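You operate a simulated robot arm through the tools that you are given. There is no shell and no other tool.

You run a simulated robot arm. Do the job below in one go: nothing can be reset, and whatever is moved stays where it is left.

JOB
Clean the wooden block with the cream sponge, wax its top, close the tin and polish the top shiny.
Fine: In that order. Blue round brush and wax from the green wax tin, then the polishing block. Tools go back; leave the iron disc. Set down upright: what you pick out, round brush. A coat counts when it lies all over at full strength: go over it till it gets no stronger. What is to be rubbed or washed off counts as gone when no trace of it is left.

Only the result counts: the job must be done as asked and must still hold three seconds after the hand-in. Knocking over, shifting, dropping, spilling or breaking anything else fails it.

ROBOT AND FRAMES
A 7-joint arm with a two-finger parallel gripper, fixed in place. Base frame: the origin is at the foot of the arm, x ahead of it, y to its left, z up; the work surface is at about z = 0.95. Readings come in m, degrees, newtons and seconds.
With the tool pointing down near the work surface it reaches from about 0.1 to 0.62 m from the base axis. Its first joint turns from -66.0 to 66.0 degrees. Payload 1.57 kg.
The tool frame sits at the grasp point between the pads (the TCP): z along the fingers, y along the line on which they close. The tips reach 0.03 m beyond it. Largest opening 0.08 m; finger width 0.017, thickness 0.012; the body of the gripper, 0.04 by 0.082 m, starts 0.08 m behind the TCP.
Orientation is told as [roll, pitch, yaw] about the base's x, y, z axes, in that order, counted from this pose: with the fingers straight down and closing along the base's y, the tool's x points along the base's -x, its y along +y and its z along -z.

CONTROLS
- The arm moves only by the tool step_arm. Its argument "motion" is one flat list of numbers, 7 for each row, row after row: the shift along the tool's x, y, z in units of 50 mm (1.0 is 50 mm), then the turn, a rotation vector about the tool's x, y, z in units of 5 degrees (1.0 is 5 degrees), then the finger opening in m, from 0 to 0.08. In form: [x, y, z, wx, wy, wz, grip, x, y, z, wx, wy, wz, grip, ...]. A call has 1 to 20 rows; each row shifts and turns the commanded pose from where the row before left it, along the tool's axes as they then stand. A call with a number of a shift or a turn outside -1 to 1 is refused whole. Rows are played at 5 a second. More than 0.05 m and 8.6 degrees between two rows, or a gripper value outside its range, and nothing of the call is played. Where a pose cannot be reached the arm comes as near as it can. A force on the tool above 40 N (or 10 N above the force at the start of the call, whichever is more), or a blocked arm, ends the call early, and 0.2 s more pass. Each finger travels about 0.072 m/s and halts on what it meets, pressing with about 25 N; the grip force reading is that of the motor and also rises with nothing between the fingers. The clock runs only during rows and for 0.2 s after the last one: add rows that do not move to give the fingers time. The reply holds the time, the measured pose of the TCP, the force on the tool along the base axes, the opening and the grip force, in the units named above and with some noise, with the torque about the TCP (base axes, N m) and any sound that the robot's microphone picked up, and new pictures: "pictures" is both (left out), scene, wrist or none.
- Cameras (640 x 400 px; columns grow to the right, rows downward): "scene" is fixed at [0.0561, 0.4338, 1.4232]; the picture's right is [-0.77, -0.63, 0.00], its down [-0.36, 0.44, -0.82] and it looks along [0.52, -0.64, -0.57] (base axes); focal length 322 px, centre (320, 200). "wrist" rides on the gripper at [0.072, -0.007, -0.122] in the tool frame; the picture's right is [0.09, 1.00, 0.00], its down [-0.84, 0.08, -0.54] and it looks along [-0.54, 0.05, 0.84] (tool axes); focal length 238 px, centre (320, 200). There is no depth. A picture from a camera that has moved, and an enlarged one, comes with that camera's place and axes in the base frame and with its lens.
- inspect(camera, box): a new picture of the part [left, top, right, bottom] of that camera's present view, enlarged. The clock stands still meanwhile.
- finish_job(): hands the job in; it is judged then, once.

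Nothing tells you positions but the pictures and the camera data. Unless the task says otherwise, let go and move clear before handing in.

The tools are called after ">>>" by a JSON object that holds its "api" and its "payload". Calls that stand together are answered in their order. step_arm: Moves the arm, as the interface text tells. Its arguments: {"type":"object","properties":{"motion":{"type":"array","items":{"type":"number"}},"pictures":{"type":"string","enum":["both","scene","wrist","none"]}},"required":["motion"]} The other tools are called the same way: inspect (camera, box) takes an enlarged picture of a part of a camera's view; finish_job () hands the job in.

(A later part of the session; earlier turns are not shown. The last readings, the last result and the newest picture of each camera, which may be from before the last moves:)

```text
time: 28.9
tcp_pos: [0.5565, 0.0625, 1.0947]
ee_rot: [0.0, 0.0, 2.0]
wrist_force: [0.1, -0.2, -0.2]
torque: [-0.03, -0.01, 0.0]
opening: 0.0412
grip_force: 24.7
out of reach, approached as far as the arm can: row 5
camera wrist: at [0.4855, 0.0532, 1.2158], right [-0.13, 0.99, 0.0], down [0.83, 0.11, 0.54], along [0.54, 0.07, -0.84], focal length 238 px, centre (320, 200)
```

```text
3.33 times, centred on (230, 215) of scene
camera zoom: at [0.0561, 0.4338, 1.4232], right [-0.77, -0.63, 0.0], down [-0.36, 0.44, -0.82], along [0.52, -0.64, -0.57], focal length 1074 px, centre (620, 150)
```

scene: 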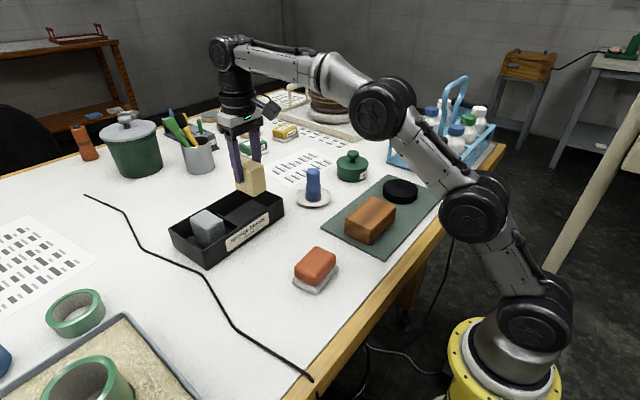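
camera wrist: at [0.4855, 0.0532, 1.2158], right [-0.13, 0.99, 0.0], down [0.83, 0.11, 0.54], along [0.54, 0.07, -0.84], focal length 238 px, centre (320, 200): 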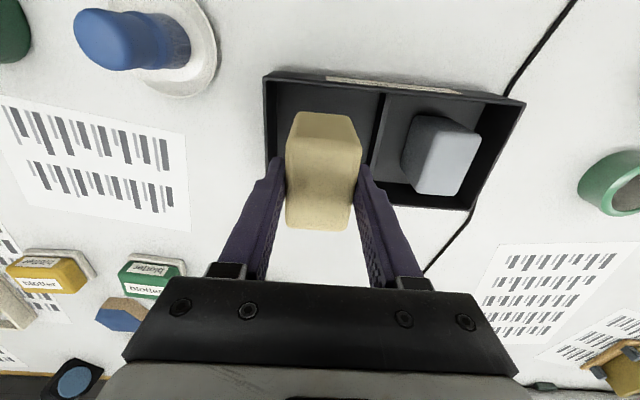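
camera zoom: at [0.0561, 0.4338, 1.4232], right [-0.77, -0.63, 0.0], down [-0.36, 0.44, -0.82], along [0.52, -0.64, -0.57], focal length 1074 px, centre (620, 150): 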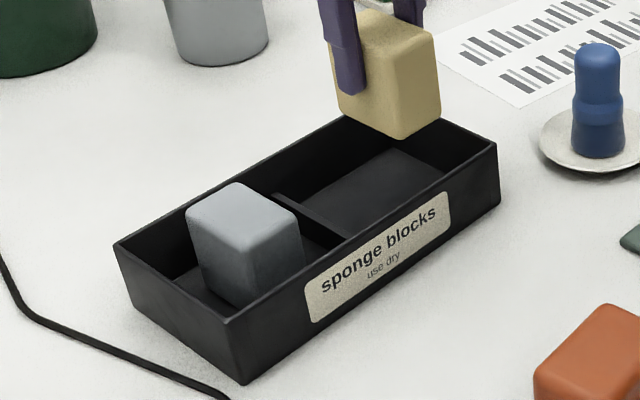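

I was slightly short of the target because of reach at that height. I'll correct by +10 mm x and +6 mm y while lowering.

>>> {"api": "step_arm", "payload": {"motion": [-0.107, 0.053, 0.1, 0, 0, 0, 0.035, -0.107, 0.053, 0.2, 0, 0, 0, 0.035, 0, 0, 0, 0, 0, 0, 0.035], "pictures": "both"}}

>>> {"api": "inspect", "payload": {"camera": "scene", "box": [160, 155, 300, 275]}}

```text
time: 29.7
tcp_pos: [0.5688, 0.0678, 1.0783]
ee_rot: [0.0, 0.0, 2.0]
wrist_force: [0.3, 0.2, 0.1]
torque: [-0.04, 0.03, 0.05]
opening: 0.041
grip_force: 24.5
camera wrist: at [0.4968, 0.0585, 1.2005], right [-0.13, 0.99, 0.0], down [0.83, 0.11, 0.54], along [0.54, 0.07, -0.84], focal length 238 px, centre (320, 200)
```

scene: 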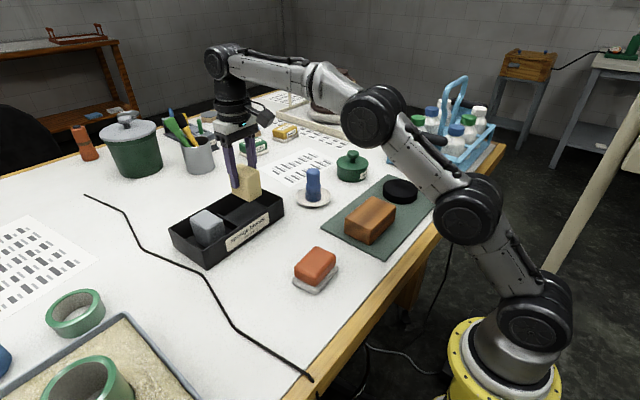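
wrist: 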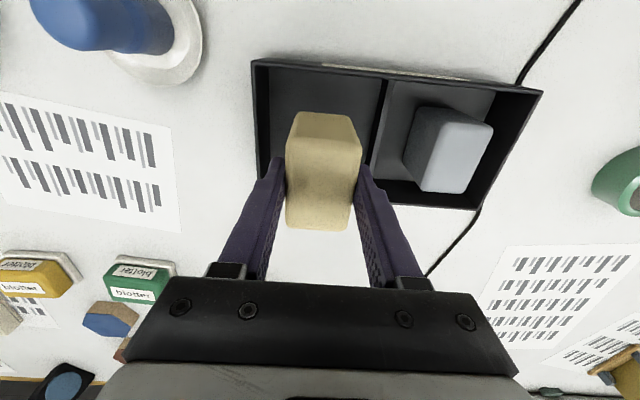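

```text
3.33 times, centred on (230, 215) of scene
camera zoom: at [0.0561, 0.4338, 1.4232], right [-0.77, -0.63, 0.0], down [-0.36, 0.44, -0.82], along [0.52, -0.64, -0.57], focal length 1074 px, centre (620, 150)
```

zoom: 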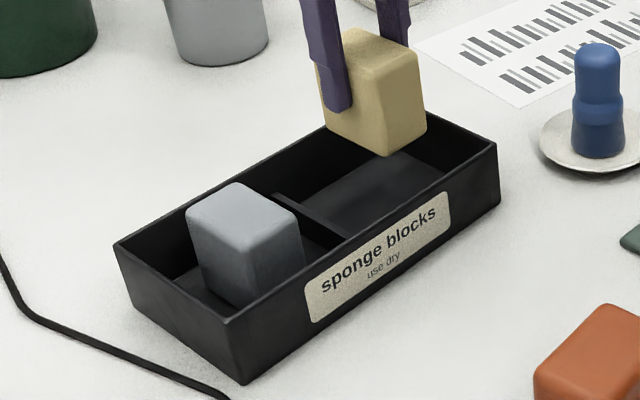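

It's lined up over its compartment. I'll lower it in.

>>> {"api": "step_arm", "payload": {"motion": [0, 0, 0.4, 0, 0, 0, 0.035, 0, 0, 0.4, 0, 0, 0, 0.035, 0, 0, 0.28, 0, 0, 0, 0.035, 0, 0, 0.06, 0, 0, 0, 0.035, 0, 0, 0, 0, 0, 0, 0.035], "pictures": "none"}}

```text
time: 30.9
tcp_pos: [0.5674, 0.0683, 1.0203]
ee_rot: [-0.1, 0.1, 1.9]
wrist_force: [-0.2, 0.1, 0.5]
torque: [-0.02, -0.01, 0.02]
opening: 0.0415
grip_force: 24.6
```

>>> {"api": "step_arm", "payload": {"motion": [0, 0, 0.03, 0, 0, 0, 0.035, 0, 0, 0.03, 0, 0, 0, 0.035, 0, 0, 0, 0, 0, 0, 0.035], "pictures": "none"}}

```text
time: 31.7
tcp_pos: [0.5687, 0.0671, 1.0181]
ee_rot: [0.0, 0.0, 1.9]
wrist_force: [-0.8, -1.0, 0.8]
torque: [0.02, 0.0, -0.04]
opening: 0.0413
grip_force: 24.6
```

>>> {"api": "step_arm", "payload": {"motion": [0, 0, 0.03, 0, 0, 0, 0.035, 0, 0, 0, 0, 0, 0, 0.035], "pictures": "wrist"}}

```text
time: 32.3
tcp_pos: [0.5687, 0.0676, 1.016]
ee_rot: [0.0, 0.0, 2.0]
wrist_force: [0.7, 0.3, 0.3]
torque: [0.02, 0.02, -0.01]
opening: 0.0412
grip_force: 25.2
camera wrist: at [0.4972, 0.0588, 1.1384], right [-0.13, 0.99, 0.0], down [0.83, 0.11, 0.54], along [0.54, 0.07, -0.84], focal length 238 px, centre (320, 200)
```

wrist: 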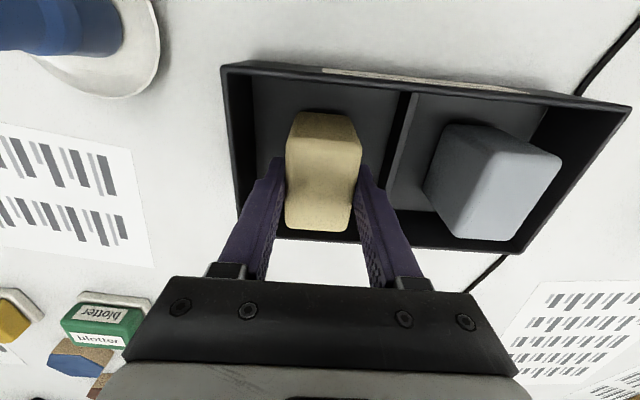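

>>> {"api": "step_arm", "payload": {"motion": [0, 0, 0.03, 0, 0, 0, 0.035, 0, 0, 0.02, 0, 0, 0, 0.035, 0, 0, 0, 0, 0, 0, 0.035], "pictures": "none"}}

```text
time: 33.1
tcp_pos: [0.5684, 0.0675, 1.0152]
ee_rot: [0.0, -0.3, 2.0]
wrist_force: [-3.6, -2.8, 13.5]
torque: [-0.04, 0.05, -0.02]
opening: 0.0412
grip_force: 25.1
```

The sponge rests on the tray floor. I'll release it and rise straight up.

>>> {"api": "step_arm", "payload": {"motion": [0, 0, -0.02, 0, 0, 0, 0.058, 0, 0, 0, 0, 0, 0, 0.058, 0, 0, 0, 0, 0, 0, 0.058, 0, 0, -0.5, 0, 0, 0, 0.058, 0, 0, -0.7, 0, 0, 0, 0.058, 0, 0, 0, 0, 0, 0, 0.058], "pictures": "both"}}

>>> {"api": "inspect", "payload": {"camera": "scene", "box": [160, 155, 300, 275]}}

```text
time: 34.5
tcp_pos: [0.5675, 0.068, 1.0751]
ee_rot: [0.0, 0.0, 2.1]
wrist_force: [-1.2, 0.3, -0.8]
torque: [0.01, 0.01, 0.03]
opening: 0.0582
grip_force: 0.1
camera wrist: at [0.4962, 0.0589, 1.1969], right [-0.13, 0.99, 0.0], down [0.83, 0.11, 0.54], along [0.54, 0.07, -0.84], focal length 238 px, centre (320, 200)
```

scene: 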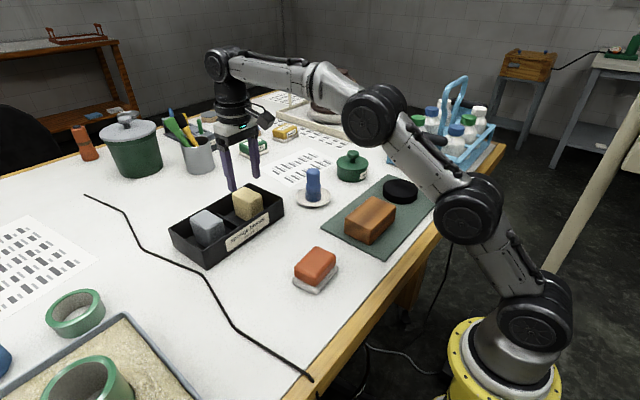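
wrist: 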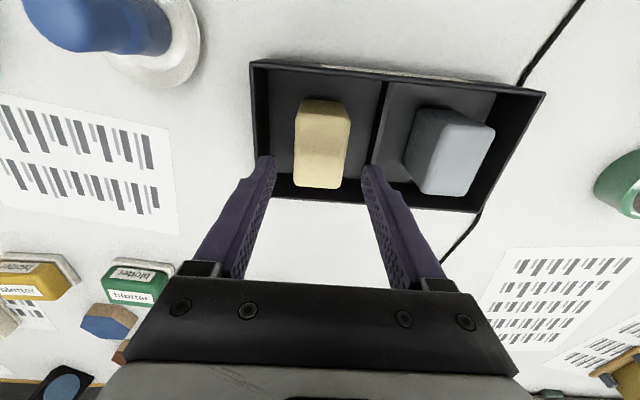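

```text
3.33 times, centred on (230, 215) of scene
camera zoom: at [0.0561, 0.4338, 1.4232], right [-0.77, -0.63, 0.0], down [-0.36, 0.44, -0.82], along [0.52, -0.64, -0.57], focal length 1074 px, centre (620, 150)
```

zoom: 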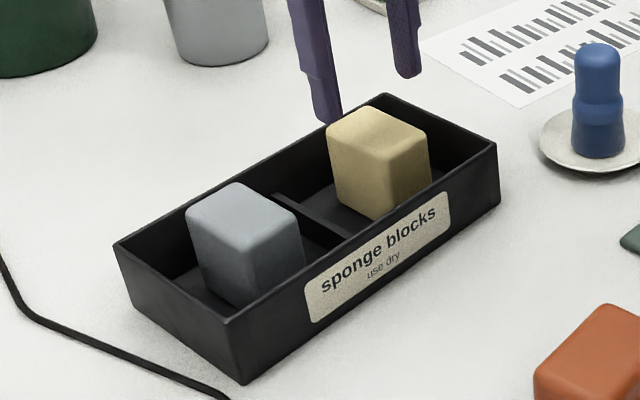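

The sponge is back upright. Now I'll move toward the green wax tin for a close look.

>>> {"api": "step_arm", "payload": {"motion": [0.2, 0, -0.6, 0, 0, 0.42, 0.08, 0.35, -0.766, -0.1, 0, 0, 0, 0.08, 0.35, -0.766, -0.1, 0, 0, 0, 0.08, 0.35, -0.766, -0.1, 0, 0, 0, 0.08, 0.35, -0.766, -0.1, 0, 0, 0, 0.08, 0.35, -0.766, 0, 0, 0, 0, 0.08, 0.35, -0.766, 0, 0, 0, 0, 0.08, 0.35, -0.766, 0, 0, 0, 0, 0.08, 0, 0, 0, 0, 0, 0, 0.08], "pictures": "both"}}

>>> {"api": "inspect", "payload": {"camera": "wrist", "box": [220, 60, 420, 220]}}

>>> {"api": "inspect", "payload": {"camera": "scene", "box": [290, 120, 410, 220]}}

```text
time: 36.5
tcp_pos: [0.4356, -0.1991, 1.1258]
ee_rot: [-0.1, 0.0, 0.0]
wrist_force: [1.0, 0.8, 0.5]
torque: [-0.01, -0.03, 0.02]
opening: 0.0802
grip_force: 0.0
camera wrist: at [0.3643, -0.2055, 1.2484], right [-0.09, 1.0, 0.0], down [0.84, 0.08, 0.54], along [0.54, 0.05, -0.84], focal length 238 px, centre (320, 200)
```

scene: 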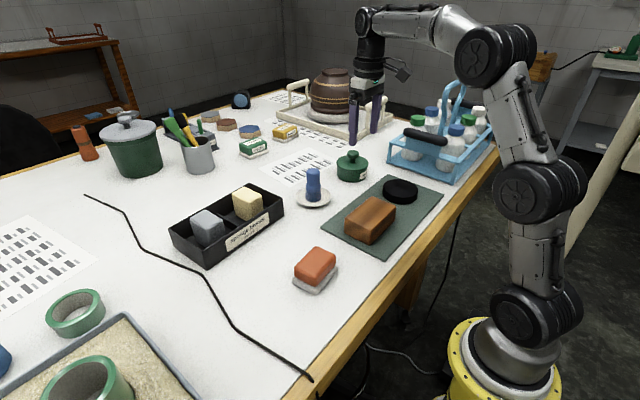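
wrist: 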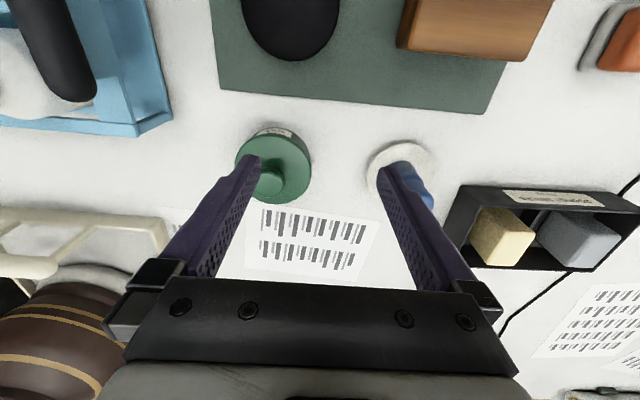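

```text
2.50 times, centred on (320, 140) of wrist
camera zoom: at [0.3643, -0.2055, 1.2484], right [-0.09, 1.0, 0.0], down [0.84, 0.08, 0.54], along [0.54, 0.05, -0.84], focal length 596 px, centre (320, 350)
```

zoom: 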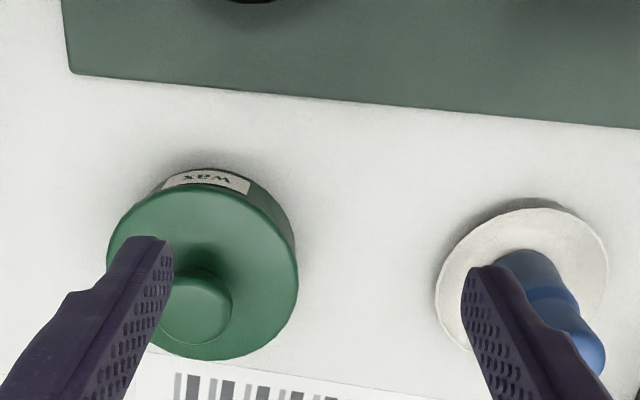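

```text
4.00 times, centred on (350, 170) of scene
camera zoom: at [0.0561, 0.4338, 1.4232], right [-0.77, -0.63, 0.0], down [-0.36, 0.44, -0.82], along [0.52, -0.64, -0.57], focal length 1289 px, centre (200, 320)
```

zoom: 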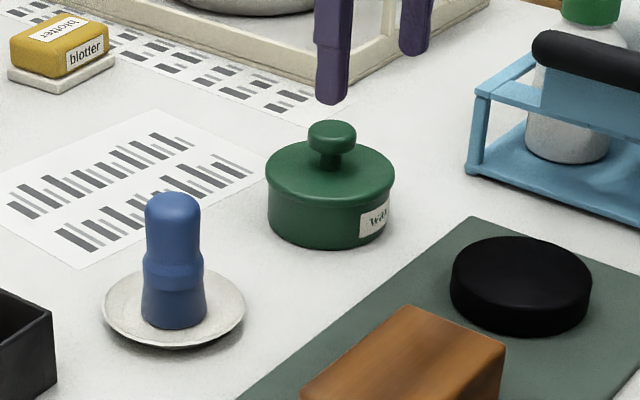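

The lid's knob is at about (0.497, -0.249) with its top at z 1.019. I'll position above it.

>>> {"api": "step_arm", "payload": {"motion": [-0.407, -0.33, 0.1, 0, 0, 0, 0.065, -0.407, -0.33, 0.4, 0, 0, 0, 0.065, -0.407, -0.33, 0.4, 0, 0, 0, 0.065, 0, 0, 0, 0, 0, 0, 0.065], "pictures": "both"}}

>>> {"api": "inspect", "payload": {"camera": "wrist", "box": [220, 60, 420, 220]}}

>>> {"api": "inspect", "payload": {"camera": "scene", "box": [290, 100, 410, 200]}}

```text
time: 37.5
tcp_pos: [0.4964, -0.2501, 1.0802]
ee_rot: [0.0, -0.1, 0.0]
wrist_force: [0.2, 0.4, -0.1]
torque: [0.03, -0.01, -0.04]
opening: 0.0646
grip_force: 0.0
camera wrist: at [0.4246, -0.2565, 1.2022], right [-0.09, 1.0, 0.0], down [0.84, 0.08, 0.54], along [0.54, 0.05, -0.84], focal length 238 px, centre (320, 200)
```

scene: 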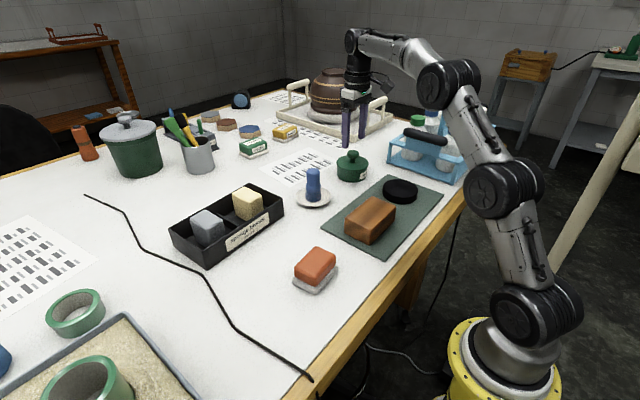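
wrist: 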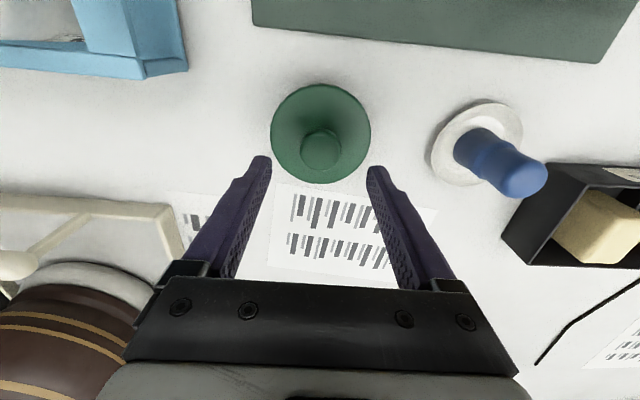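

```text
2.50 times, centred on (320, 140) of wrist
camera zoom: at [0.4246, -0.2565, 1.2022], right [-0.09, 1.0, 0.0], down [0.84, 0.08, 0.54], along [0.54, 0.05, -0.84], focal length 596 px, centre (320, 350)
```

zoom: 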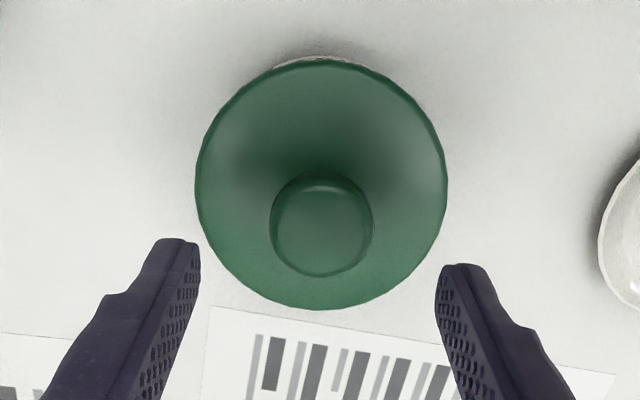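

```text
4.00 times, centred on (350, 150) of scene
camera zoom: at [0.0561, 0.4338, 1.4232], right [-0.77, -0.63, 0.0], down [-0.36, 0.44, -0.82], along [0.52, -0.64, -0.57], focal length 1289 px, centre (200, 400)
```

zoom: 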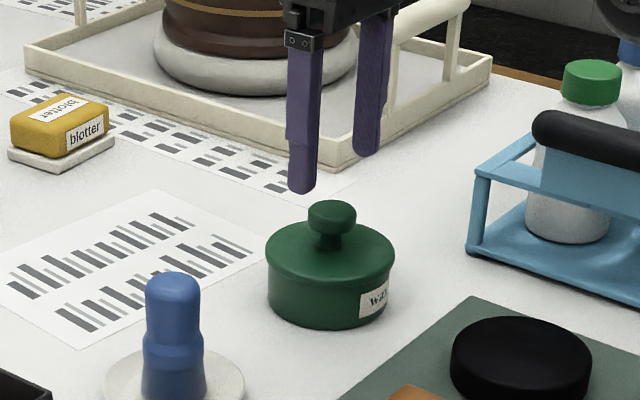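

The gripper is centred over the knob. I'll descend around it and close.

>>> {"api": "step_arm", "payload": {"motion": [0, 0, 0.4, 0, 0, 0, 0.06, 0, 0, 0.4, 0, 0, 0, 0.06, 0, 0, 0.14, 0, 0, 0, 0.06, 0, 0, 0, 0, 0, 0, 0.06], "pictures": "both"}}

>>> {"api": "inspect", "payload": {"camera": "scene", "box": [290, 100, 410, 200]}}

```text
time: 38.5
tcp_pos: [0.496, -0.2497, 1.0329]
ee_rot: [0.0, 0.0, 0.0]
wrist_force: [-0.2, 0.4, -0.4]
torque: [-0.02, 0.0, 0.0]
opening: 0.0603
grip_force: 0.0
camera wrist: at [0.4249, -0.2558, 1.1546], right [-0.09, 1.0, 0.0], down [0.84, 0.08, 0.54], along [0.54, 0.05, -0.84], focal length 238 px, centre (320, 200)
```

scene: 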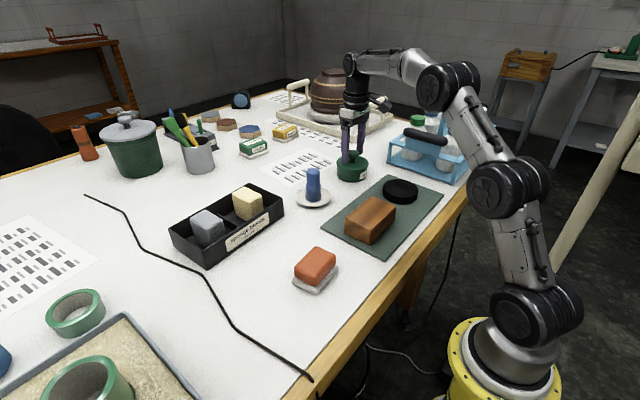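
wrist: 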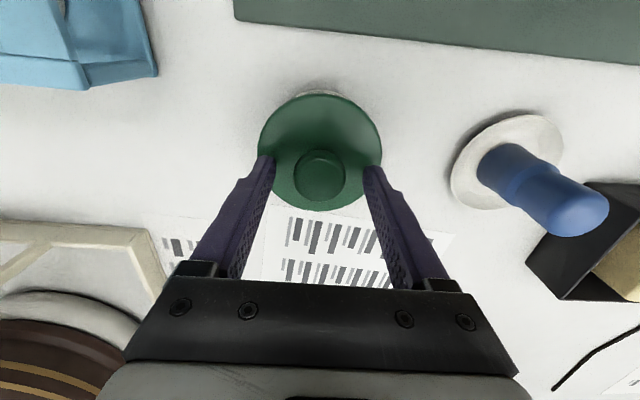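

```text
4.00 times, centred on (350, 150) of scene
camera zoom: at [0.0561, 0.4338, 1.4232], right [-0.77, -0.63, 0.0], down [-0.36, 0.44, -0.82], along [0.52, -0.64, -0.57], focal length 1289 px, centre (200, 400)
```

zoom: 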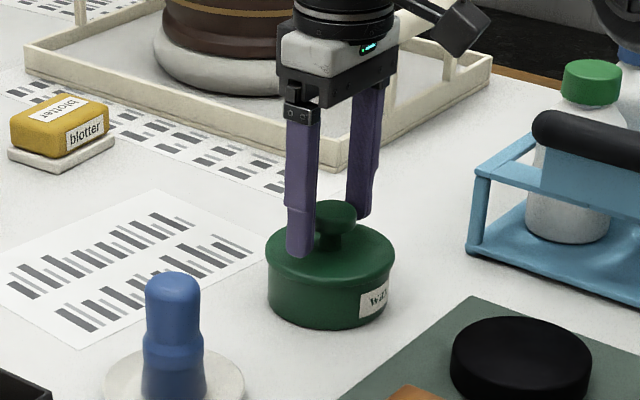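

The fingers are around the knob, just above the lid. I'll close.

>>> {"api": "step_arm", "payload": {"motion": [0, 0, 0.04, 0, 0, 0, 0.06, 0, 0, 0, 0, 0, 0, 0.02, 0, 0, 0, 0, 0, 0, 0.02, 0, 0, 0, 0, 0, 0, 0.02, 0, 0, 0, 0, 0, 0, 0.02], "pictures": "wrist"}}

```text
time: 39.7
tcp_pos: [0.4957, -0.2488, 1.0311]
ee_rot: [-0.1, 0.0, -0.1]
wrist_force: [0.4, -1.9, 0.1]
torque: [-0.01, 0.0, -0.02]
opening: 0.0323
grip_force: 25.1
camera wrist: at [0.4248, -0.2562, 1.1525], right [-0.09, 1.0, 0.0], down [0.84, 0.08, 0.54], along [0.54, 0.05, -0.84], focal length 238 px, centre (320, 200)
```

wrist: 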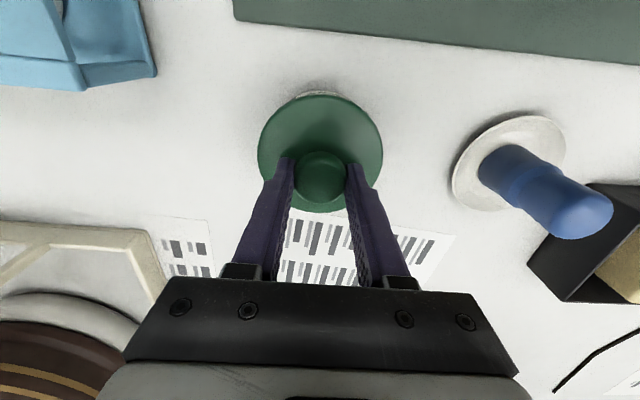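

The knob is held at 0.032 m. I'll lift the lid slowly.

>>> {"api": "step_arm", "payload": {"motion": [0, 0, -0.1, 0, 0, 0, 0.02, 0, 0, -0.2, 0, 0, 0, 0.02, 0, 0, -0.3, 0, 0, 0, 0.02, 0, 0, -0.4, 0, 0, 0, 0.02, 0, 0, 0, 0, 0, 0, 0.02], "pictures": "both"}}

>>> {"api": "inspect", "payload": {"camera": "scene", "box": [290, 100, 410, 200]}}

```text
time: 40.9
tcp_pos: [0.4961, -0.2498, 1.0804]
ee_rot: [0.0, 0.0, -0.1]
wrist_force: [0.3, -0.9, 0.2]
torque: [0.02, 0.0, -0.04]
opening: 0.0322
grip_force: 24.5
heard: snap
camera wrist: at [0.4245, -0.2559, 1.203], right [-0.09, 1.0, 0.0], down [0.84, 0.08, 0.54], along [0.54, 0.05, -0.84], focal length 238 px, centre (320, 200)
```

scene: 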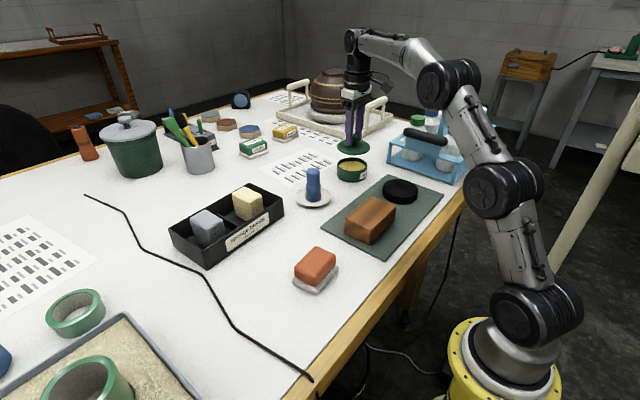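
wrist: 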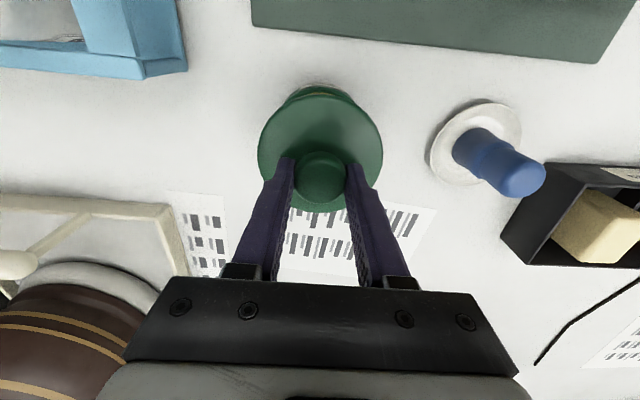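

```text
4.00 times, centred on (350, 150) of scene
camera zoom: at [0.0561, 0.4338, 1.4232], right [-0.77, -0.63, 0.0], down [-0.36, 0.44, -0.82], along [0.52, -0.64, -0.57], focal length 1289 px, centre (200, 400)
```

zoom: 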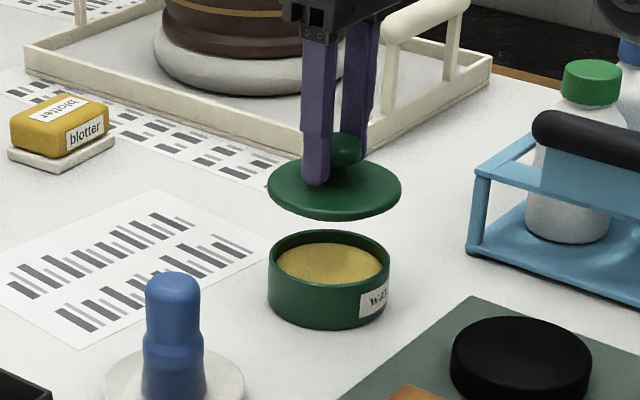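

The lid came off with a snap and wax is visible in the tin. I'll carry the lid high over the brush and set it on the free table area near (0.43, 0.07).

>>> {"api": "step_arm", "payload": {"motion": [0, 0, -0.7, 0, 0, 0, 0.02, 0, 0, -0.7, 0, 0, 0, 0.02, 0.165, 0.8, 0, 0, 0, 0, 0.02, 0.165, 0.8, 0, 0, 0, 0, 0.02, 0.165, 0.8, 0, 0, 0, 0, 0.02, 0.165, 0.8, 0, 0, 0, 0, 0.02, 0.165, 0.8, 0, 0, 0, 0, 0.02, 0.165, 0.8, 0, 0, 0, 0, 0.02, 0.165, 0.8, 0, 0, 0, 0, 0.02, 0.165, 0.8, 0, 0, 0, 0, 0.02, 0, 0, 0, 0, 0, 0, 0.02], "pictures": "both"}}

```text
time: 43.3
tcp_pos: [0.4324, 0.0718, 1.1486]
ee_rot: [0.0, 0.0, -0.2]
wrist_force: [0.3, 0.9, -1.3]
torque: [0.01, 0.0, -0.03]
opening: 0.0321
grip_force: 25.0
camera wrist: at [0.361, 0.0656, 1.271], right [-0.09, 1.0, 0.0], down [0.84, 0.08, 0.54], along [0.54, 0.05, -0.84], focal length 238 px, centre (320, 200)
```

scene: 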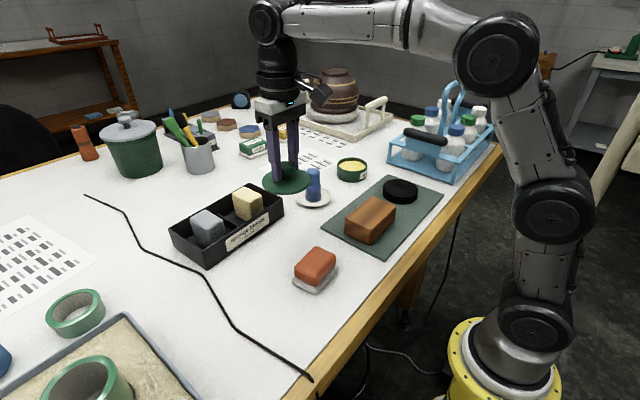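
wrist: 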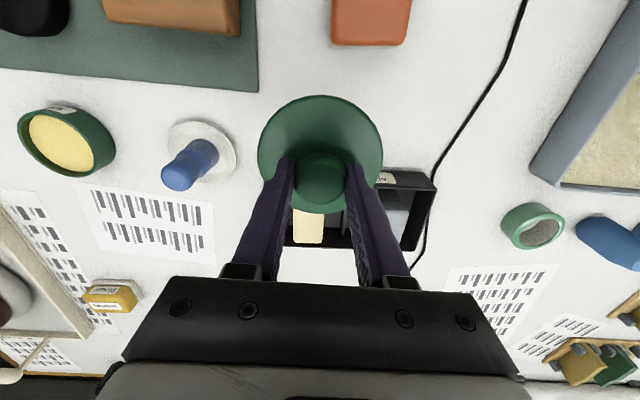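

The spot below is free between the red block and the tray. I'll lower the lid.

>>> {"api": "step_arm", "payload": {"motion": [0, 0, 0.8, 0, 0, 0, 0.02, 0, 0, 0.8, 0, 0, 0, 0.02, 0, 0, 0.8, 0, 0, 0, 0.02, 0, 0, 0.3, 0, 0, 0, 0.02, 0, 0, 0, 0, 0, 0, 0.02], "pictures": "both"}}

>>> {"api": "inspect", "payload": {"camera": "scene", "box": [230, 130, 370, 250]}}

```text
time: 44.5
tcp_pos: [0.4324, 0.0716, 1.0154]
ee_rot: [0.0, 0.0, 0.0]
wrist_force: [0.3, -0.2, -1.1]
torque: [0.01, 0.02, -0.01]
opening: 0.032
grip_force: 25.4
camera wrist: at [0.3602, 0.0653, 1.137], right [-0.09, 1.0, 0.0], down [0.84, 0.08, 0.54], along [0.54, 0.05, -0.84], focal length 238 px, centre (320, 200)
```

scene: 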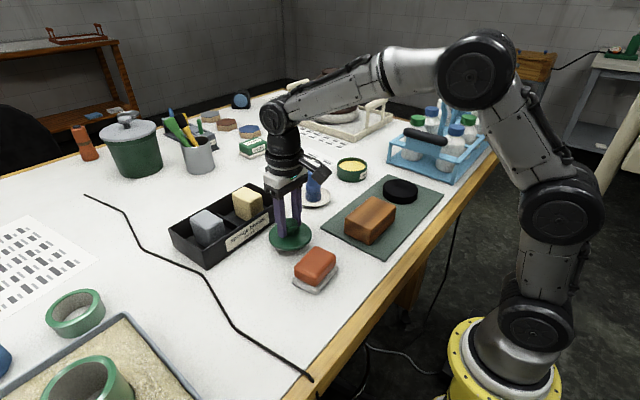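
wrist: 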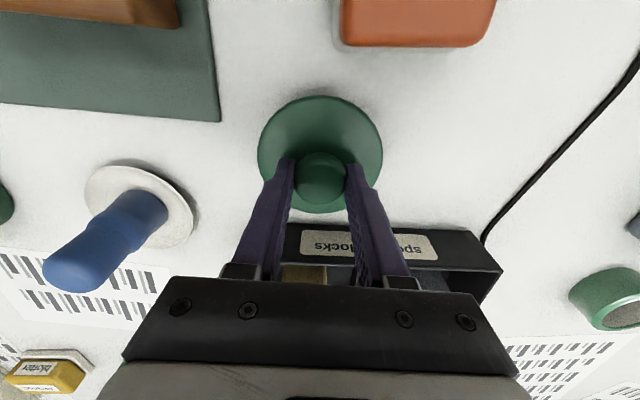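

```text
3.33 times, centred on (300, 190) of scene
camera zoom: at [0.0561, 0.4338, 1.4232], right [-0.77, -0.63, 0.0], down [-0.36, 0.44, -0.82], along [0.52, -0.64, -0.57], focal length 1074 px, centre (387, 233)
```

zoom: 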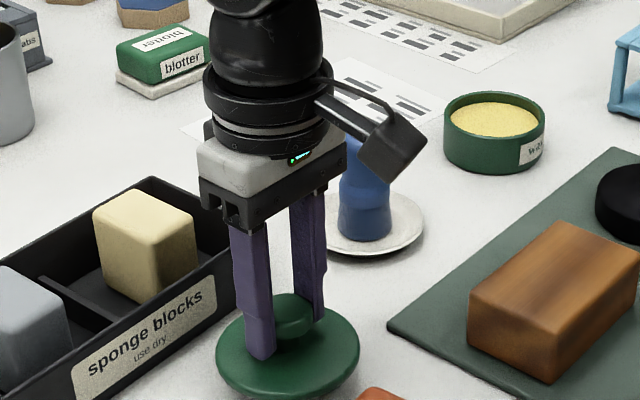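

>>> {"api": "step_arm", "payload": {"motion": [0, 0, 0.15, 0, 0, 0, 0.02, 0, 0, 0.1, 0, 0, 0, 0.02, 0, 0, 0.04, 0, 0, 0, 0.02, 0, 0, 0, 0, 0, 0, 0.02], "pictures": "none"}}

```text
time: 45.5
tcp_pos: [0.4326, 0.0712, 1.0008]
ee_rot: [0.0, 0.0, -0.1]
wrist_force: [-0.2, 0.2, -1.1]
torque: [0.01, -0.01, -0.01]
opening: 0.0323
grip_force: 24.6
```

>>> {"api": "step_arm", "payload": {"motion": [0, 0, 0.04, 0, 0, 0, 0.02, 0, 0, 0.04, 0, 0, 0, 0.02, 0, 0, 0, 0, 0, 0, 0.02], "pictures": "none"}}

```text
time: 46.3
tcp_pos: [0.4326, 0.0699, 0.9979]
ee_rot: [0.1, -0.1, -0.1]
wrist_force: [-3.1, -1.0, 8.8]
torque: [-0.05, 0.17, -0.04]
opening: 0.0325
grip_force: 25.0
```

The lid touches the table. I'll release it and rise straight up.

>>> {"api": "step_arm", "payload": {"motion": [0, 0, -0.02, 0, 0, 0, 0.06, 0, 0, 0, 0, 0, 0, 0.06, 0, 0, 0, 0, 0, 0, 0.06, 0, 0, -0.5, 0, 0, 0, 0.06, 0, 0, -0.9, 0, 0, 0, 0.06, 0, 0, -0.9, 0, 0, 0, 0.06, 0, 0, 0, 0, 0, 0, 0.06], "pictures": "both"}}

>>> {"api": "inspect", "payload": {"camera": "scene", "box": [230, 140, 390, 270]}}

```text
time: 47.9
tcp_pos: [0.4305, 0.0703, 1.1137]
ee_rot: [0.0, -0.1, -0.1]
wrist_force: [0.5, -0.1, 0.4]
torque: [0.05, 0.01, -0.03]
opening: 0.06
grip_force: 0.0
camera wrist: at [0.3593, 0.063, 1.2351], right [-0.09, 1.0, 0.0], down [0.84, 0.08, 0.54], along [0.54, 0.05, -0.84], focal length 238 px, centre (320, 200)
```

scene: 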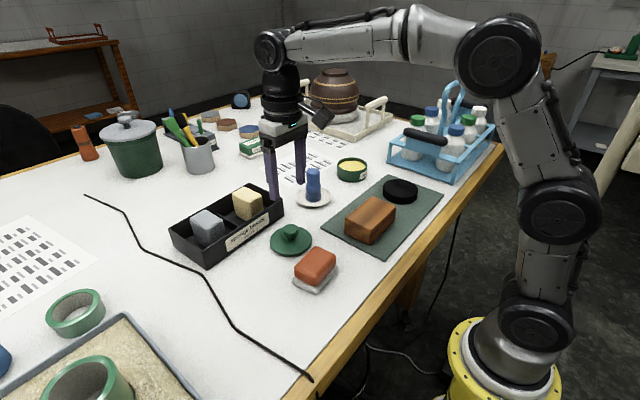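
wrist: 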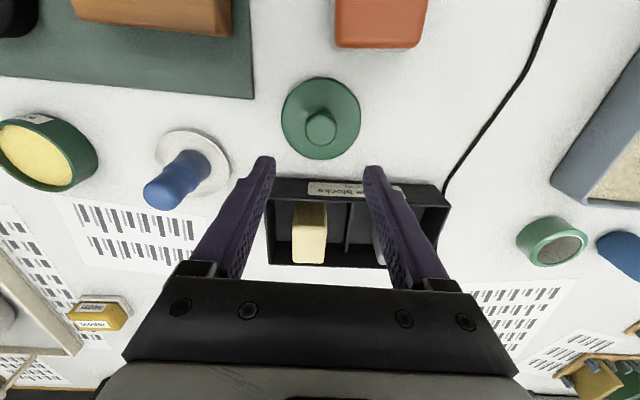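

```text
3.08 times, centred on (310, 205) of scene
camera zoom: at [0.0561, 0.4338, 1.4232], right [-0.77, -0.63, 0.0], down [-0.36, 0.44, -0.82], along [0.52, -0.64, -0.57], focal length 991 px, centre (351, 185)
```

zoom: 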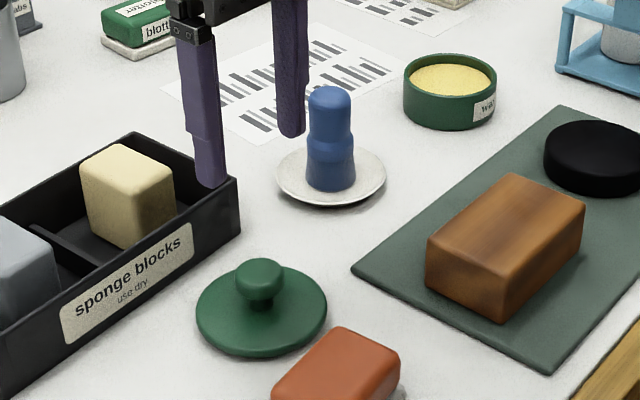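

The lid is set safely on the table. The brush is near (0.501, -0.085) with its top around z 1.037, so I'll move above it.

>>> {"api": "step_arm", "payload": {"motion": [-0.35, -0.776, 0, 0, 0, 0, 0.065, -0.35, -0.776, 0, 0, 0, 0, 0.065, -0.35, -0.776, 0.1, 0, 0, 0, 0.065, -0.35, -0.776, 0.1, 0, 0, 0, 0.065, 0, 0, 0, 0, 0, 0, 0.065], "pictures": "both"}}

>>> {"api": "inspect", "payload": {"camera": "wrist", "box": [220, 60, 420, 220]}}

>>> {"api": "inspect", "payload": {"camera": "scene", "box": [260, 120, 380, 220]}}

```text
time: 49.1
tcp_pos: [0.5031, -0.085, 1.1029]
ee_rot: [0.0, -0.1, -0.1]
wrist_force: [-0.5, 0.1, 0.5]
torque: [-0.04, 0.01, -0.01]
opening: 0.0649
grip_force: 0.1
camera wrist: at [0.431, -0.0913, 1.2247], right [-0.09, 1.0, 0.0], down [0.84, 0.08, 0.54], along [0.54, 0.05, -0.84], focal length 238 px, centre (320, 200)
```

scene: 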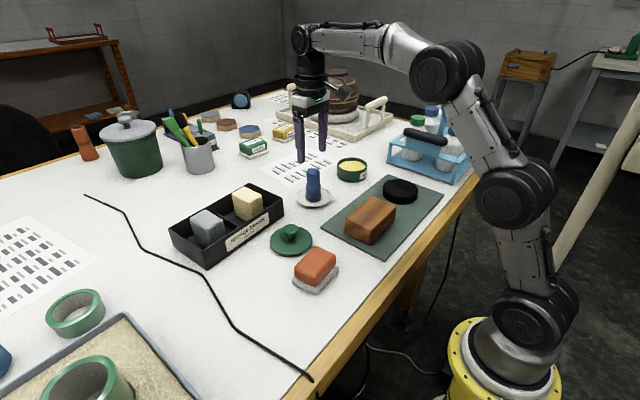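
wrist: 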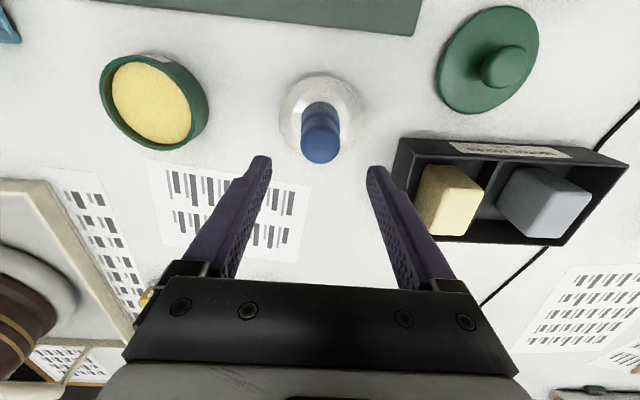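

```text
2.50 times, centred on (320, 140) of wrist
camera zoom: at [0.431, -0.0913, 1.2247], right [-0.09, 1.0, 0.0], down [0.84, 0.08, 0.54], along [0.54, 0.05, -0.84], focal length 596 px, centre (320, 350)
```

zoom: 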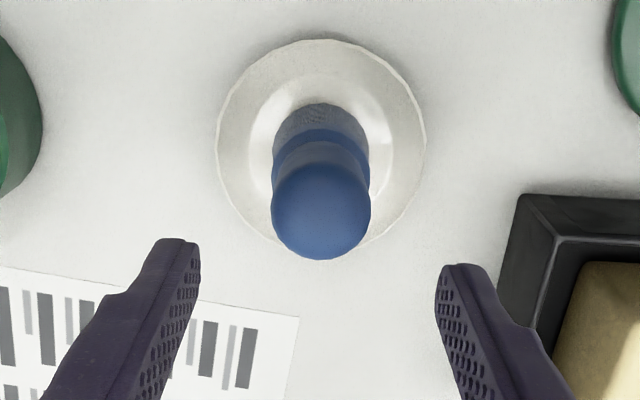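

```text
4.00 times, centred on (320, 170) of scene
camera zoom: at [0.0561, 0.4337, 1.4232], right [-0.77, -0.63, 0.0], down [-0.36, 0.44, -0.82], along [0.52, -0.64, -0.57], focal length 1289 px, centre (320, 320)
```

zoom: 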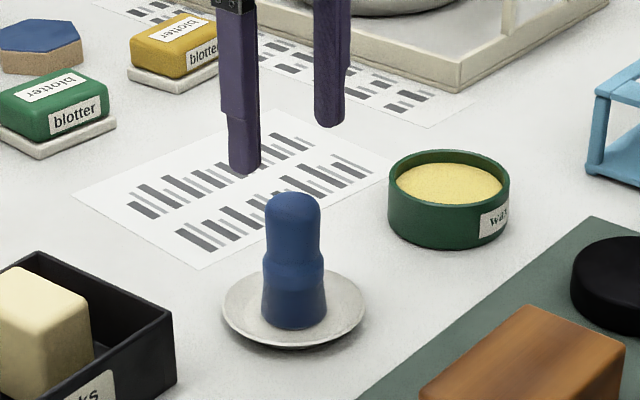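

I'm centred above the brush. I'll descend and grip the handle.

>>> {"api": "step_arm", "payload": {"motion": [0.06, 0, 0.5, 0, 0, 0, 0.06, 0, 0, 0.5, 0, 0, 0, 0.06, 0, 0, 0.5, 0, 0, 0, 0.06, 0, 0, 0, 0, 0, 0, 0.06], "pictures": "both"}}

>>> {"api": "inspect", "payload": {"camera": "scene", "box": [260, 120, 380, 220]}}

```text
time: 50.1
tcp_pos: [0.4986, -0.0862, 1.0266]
ee_rot: [0.0, 0.0, -0.1]
wrist_force: [0.0, 0.6, -0.4]
torque: [0.0, 0.0, 0.02]
opening: 0.0599
grip_force: 0.1
camera wrist: at [0.4278, -0.091, 1.1496], right [-0.09, 1.0, 0.0], down [0.84, 0.08, 0.54], along [0.54, 0.05, -0.84], focal length 238 px, centre (320, 200)
```

scene: 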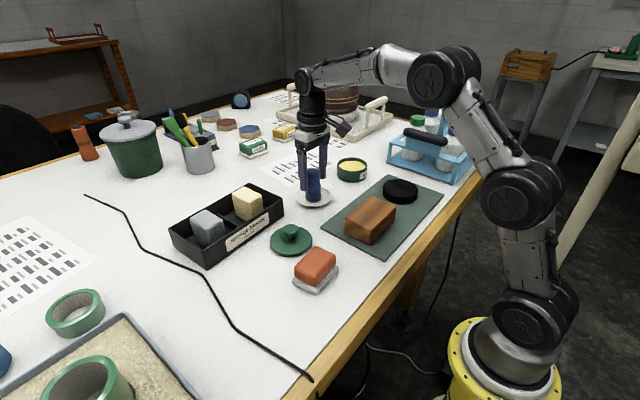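
wrist: 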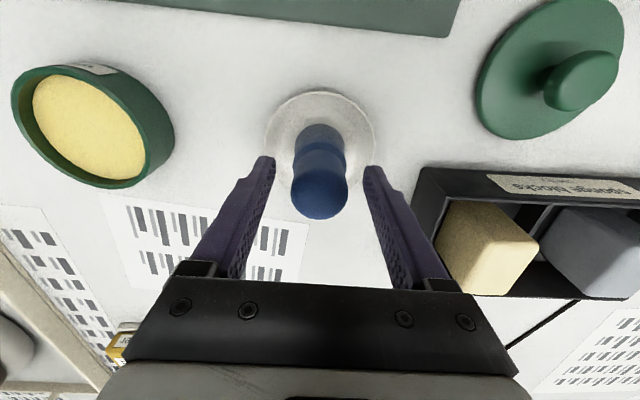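

```text
4.00 times, centred on (320, 170) of scene
camera zoom: at [0.0561, 0.4338, 1.4232], right [-0.77, -0.63, 0.0], down [-0.36, 0.44, -0.82], along [0.52, -0.64, -0.57], focal length 1289 px, centre (320, 320)
```

zoom: 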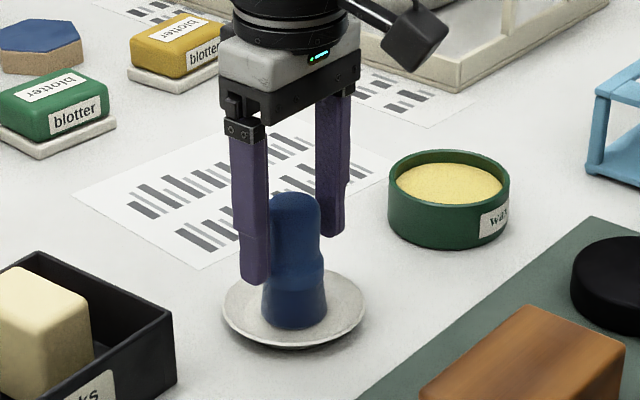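

>>> {"api": "step_arm", "payload": {"motion": [0, 0.01, 0, 0, 0, 0, 0.03, 0, 0, 0, 0, 0, 0, 0.02, 0, 0, 0, 0, 0, 0, 0.02, 0, 0, 0, 0, 0, 0, 0.02], "pictures": "both"}}

>>> {"api": "inspect", "payload": {"camera": "scene", "box": [260, 120, 380, 220]}}

```text
time: 51.1
tcp_pos: [0.4997, -0.0845, 1.0283]
ee_rot: [-0.1, -0.1, -0.1]
wrist_force: [0.3, 0.0, 0.4]
torque: [0.01, 0.0, 0.02]
opening: 0.0333
grip_force: 24.6
camera wrist: at [0.4275, -0.0903, 1.1504], right [-0.09, 1.0, 0.0], down [0.84, 0.08, 0.54], along [0.54, 0.05, -0.84], focal length 238 px, centre (320, 200)
```

scene: 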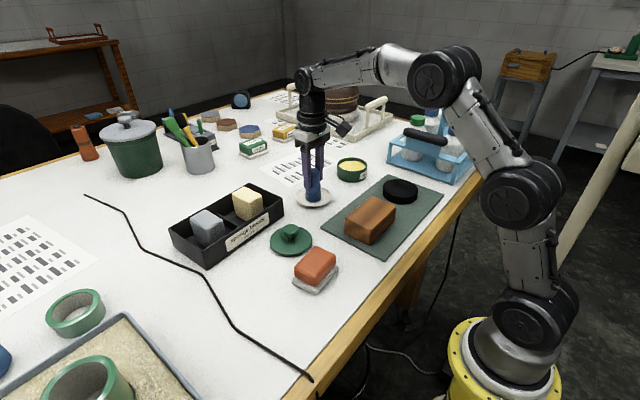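
wrist: 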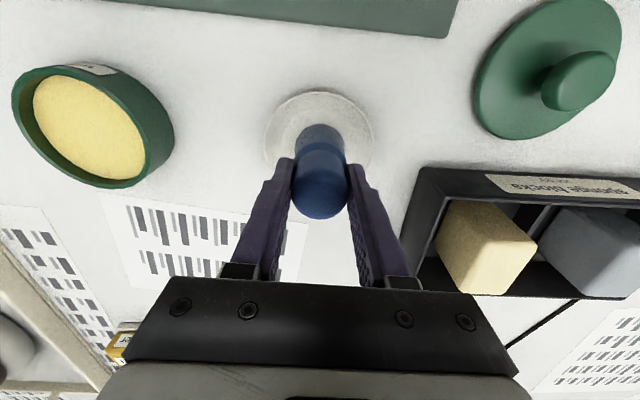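

```text
4.00 times, centred on (320, 170) of scene
camera zoom: at [0.0561, 0.4338, 1.4232], right [-0.77, -0.63, 0.0], down [-0.36, 0.44, -0.82], along [0.52, -0.64, -0.57], focal length 1289 px, centre (320, 320)
```

zoom: 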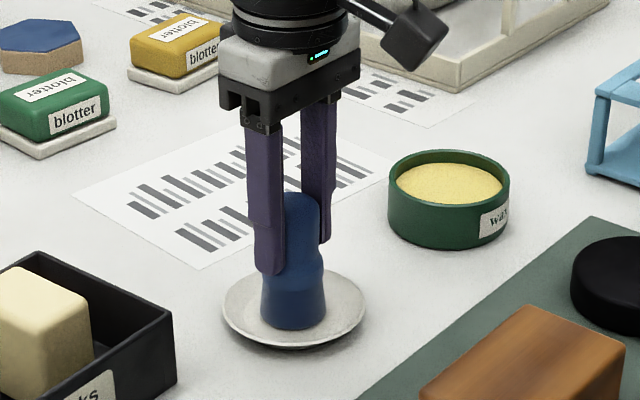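

The brush is held. I'll lift it and carry it over the wax.

>>> {"api": "step_arm", "payload": {"motion": [0, 0, -0.4, 0, 0, 0, 0.02, 0, 0, -0.9, 0, 0, 0, 0.02, 0.015, -0.825, 0, 0, 0, 0, 0.02, 0.015, -0.825, 0, 0, 0, 0, 0.02, 0.015, -0.825, 0, 0, 0, 0, 0.02, 0.015, -0.825, 0, 0, 0, 0, 0.02, 0, 0, 0, 0, 0, 0, 0.02], "pictures": "both"}}

>>> {"api": "inspect", "payload": {"camera": "scene", "box": [290, 110, 410, 210]}}

```text
time: 52.7
tcp_pos: [0.4929, -0.2485, 1.0939]
ee_rot: [-0.1, 0.0, -0.2]
wrist_force: [-0.4, 0.1, 0.0]
torque: [0.0, 0.0, 0.03]
opening: 0.0331
grip_force: 24.4
camera wrist: at [0.4216, -0.2538, 1.2149], right [-0.09, 1.0, 0.0], down [0.84, 0.08, 0.54], along [0.54, 0.05, -0.84], focal length 238 px, centre (320, 200)
```

scene: 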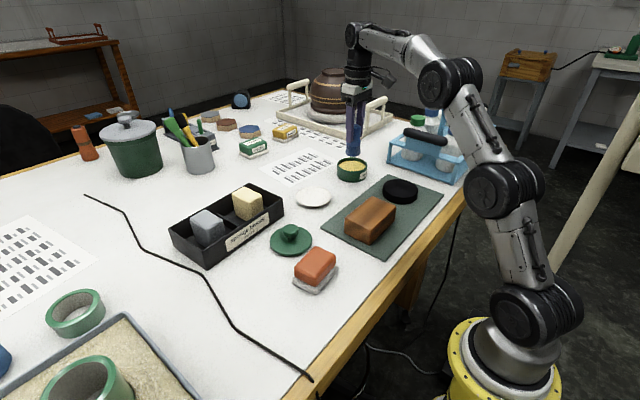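
wrist: 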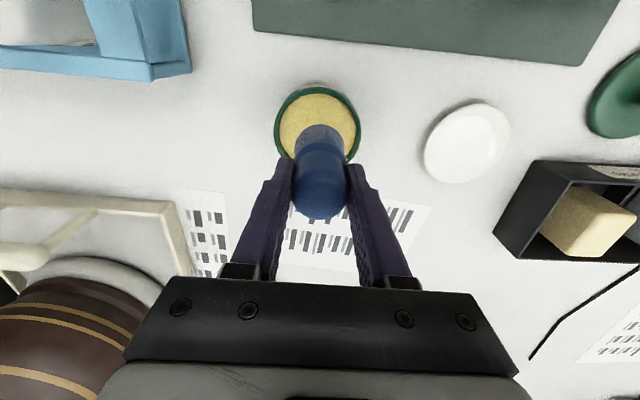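

```text
4.00 times, centred on (350, 160) of scene
camera zoom: at [0.0561, 0.4337, 1.4232], right [-0.77, -0.63, 0.0], down [-0.36, 0.44, -0.82], along [0.52, -0.64, -0.57], focal length 1289 px, centre (200, 360)
```

zoom: 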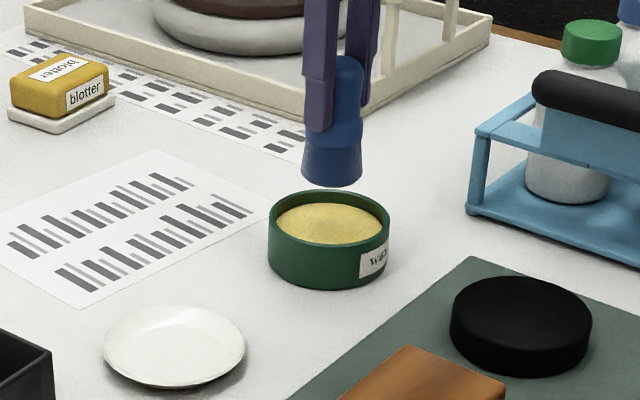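

The brush is centred above the wax. I'll lower it gently.

>>> {"api": "step_arm", "payload": {"motion": [-0.03, 0, 0.4, 0, 0, 0, 0.02, 0, 0, 0.36, 0, 0, 0, 0.02, 0, 0, 0, 0, 0, 0, 0.02], "pictures": "scene"}}

>>> {"api": "inspect", "payload": {"camera": "scene", "box": [290, 110, 410, 210]}}

```text
time: 53.5
tcp_pos: [0.4947, -0.2492, 1.0541]
ee_rot: [-0.1, 0.0, -0.2]
wrist_force: [0.0, 0.2, -0.4]
torque: [-0.02, -0.02, -0.01]
opening: 0.0329
grip_force: 24.9
```

scene: 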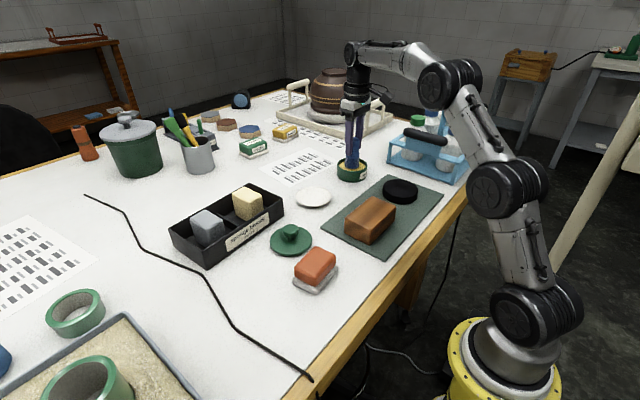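

```text
4.00 times, centred on (350, 160) of scene
camera zoom: at [0.0561, 0.4338, 1.4232], right [-0.77, -0.63, 0.0], down [-0.36, 0.44, -0.82], along [0.52, -0.64, -0.57], focal length 1289 px, centre (200, 360)
```

zoom: 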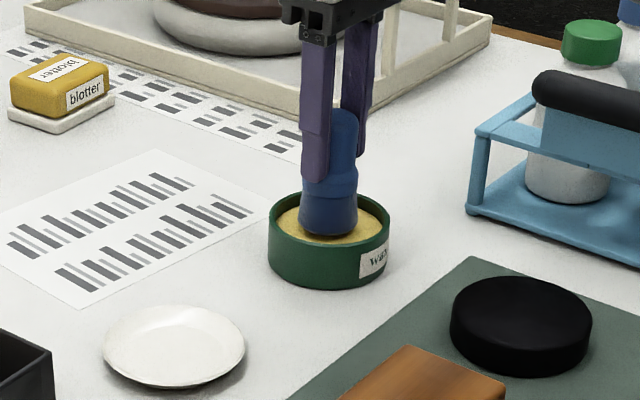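

>>> {"api": "step_arm", "payload": {"motion": [0, 0, 0.04, 0, 0, 0, 0.02, 0, 0, 0.04, 0, 0, 0, 0.02, 0, 0, 0, 0, 0, 0, 0.02], "pictures": "none"}}

```text
time: 54.3
tcp_pos: [0.4958, -0.2498, 1.0517]
ee_rot: [0.1, 0.1, -0.1]
wrist_force: [-0.8, 0.9, -0.9]
torque: [0.02, -0.03, -0.01]
opening: 0.0333
grip_force: 24.9
```

>>> {"api": "step_arm", "payload": {"motion": [0, 0, 0.04, 0, 0, 0, 0.02, 0, 0, 0.02, 0, 0, 0, 0.02, 0, 0, 0, 0, 0, 0, 0.02], "pictures": "none"}}

```text
time: 55.1
tcp_pos: [0.4964, -0.2493, 1.0497]
ee_rot: [-0.2, -0.2, -0.1]
wrist_force: [-3.7, 1.5, 12.5]
torque: [0.19, 0.25, -0.01]
opening: 0.0331
grip_force: 25.2
```

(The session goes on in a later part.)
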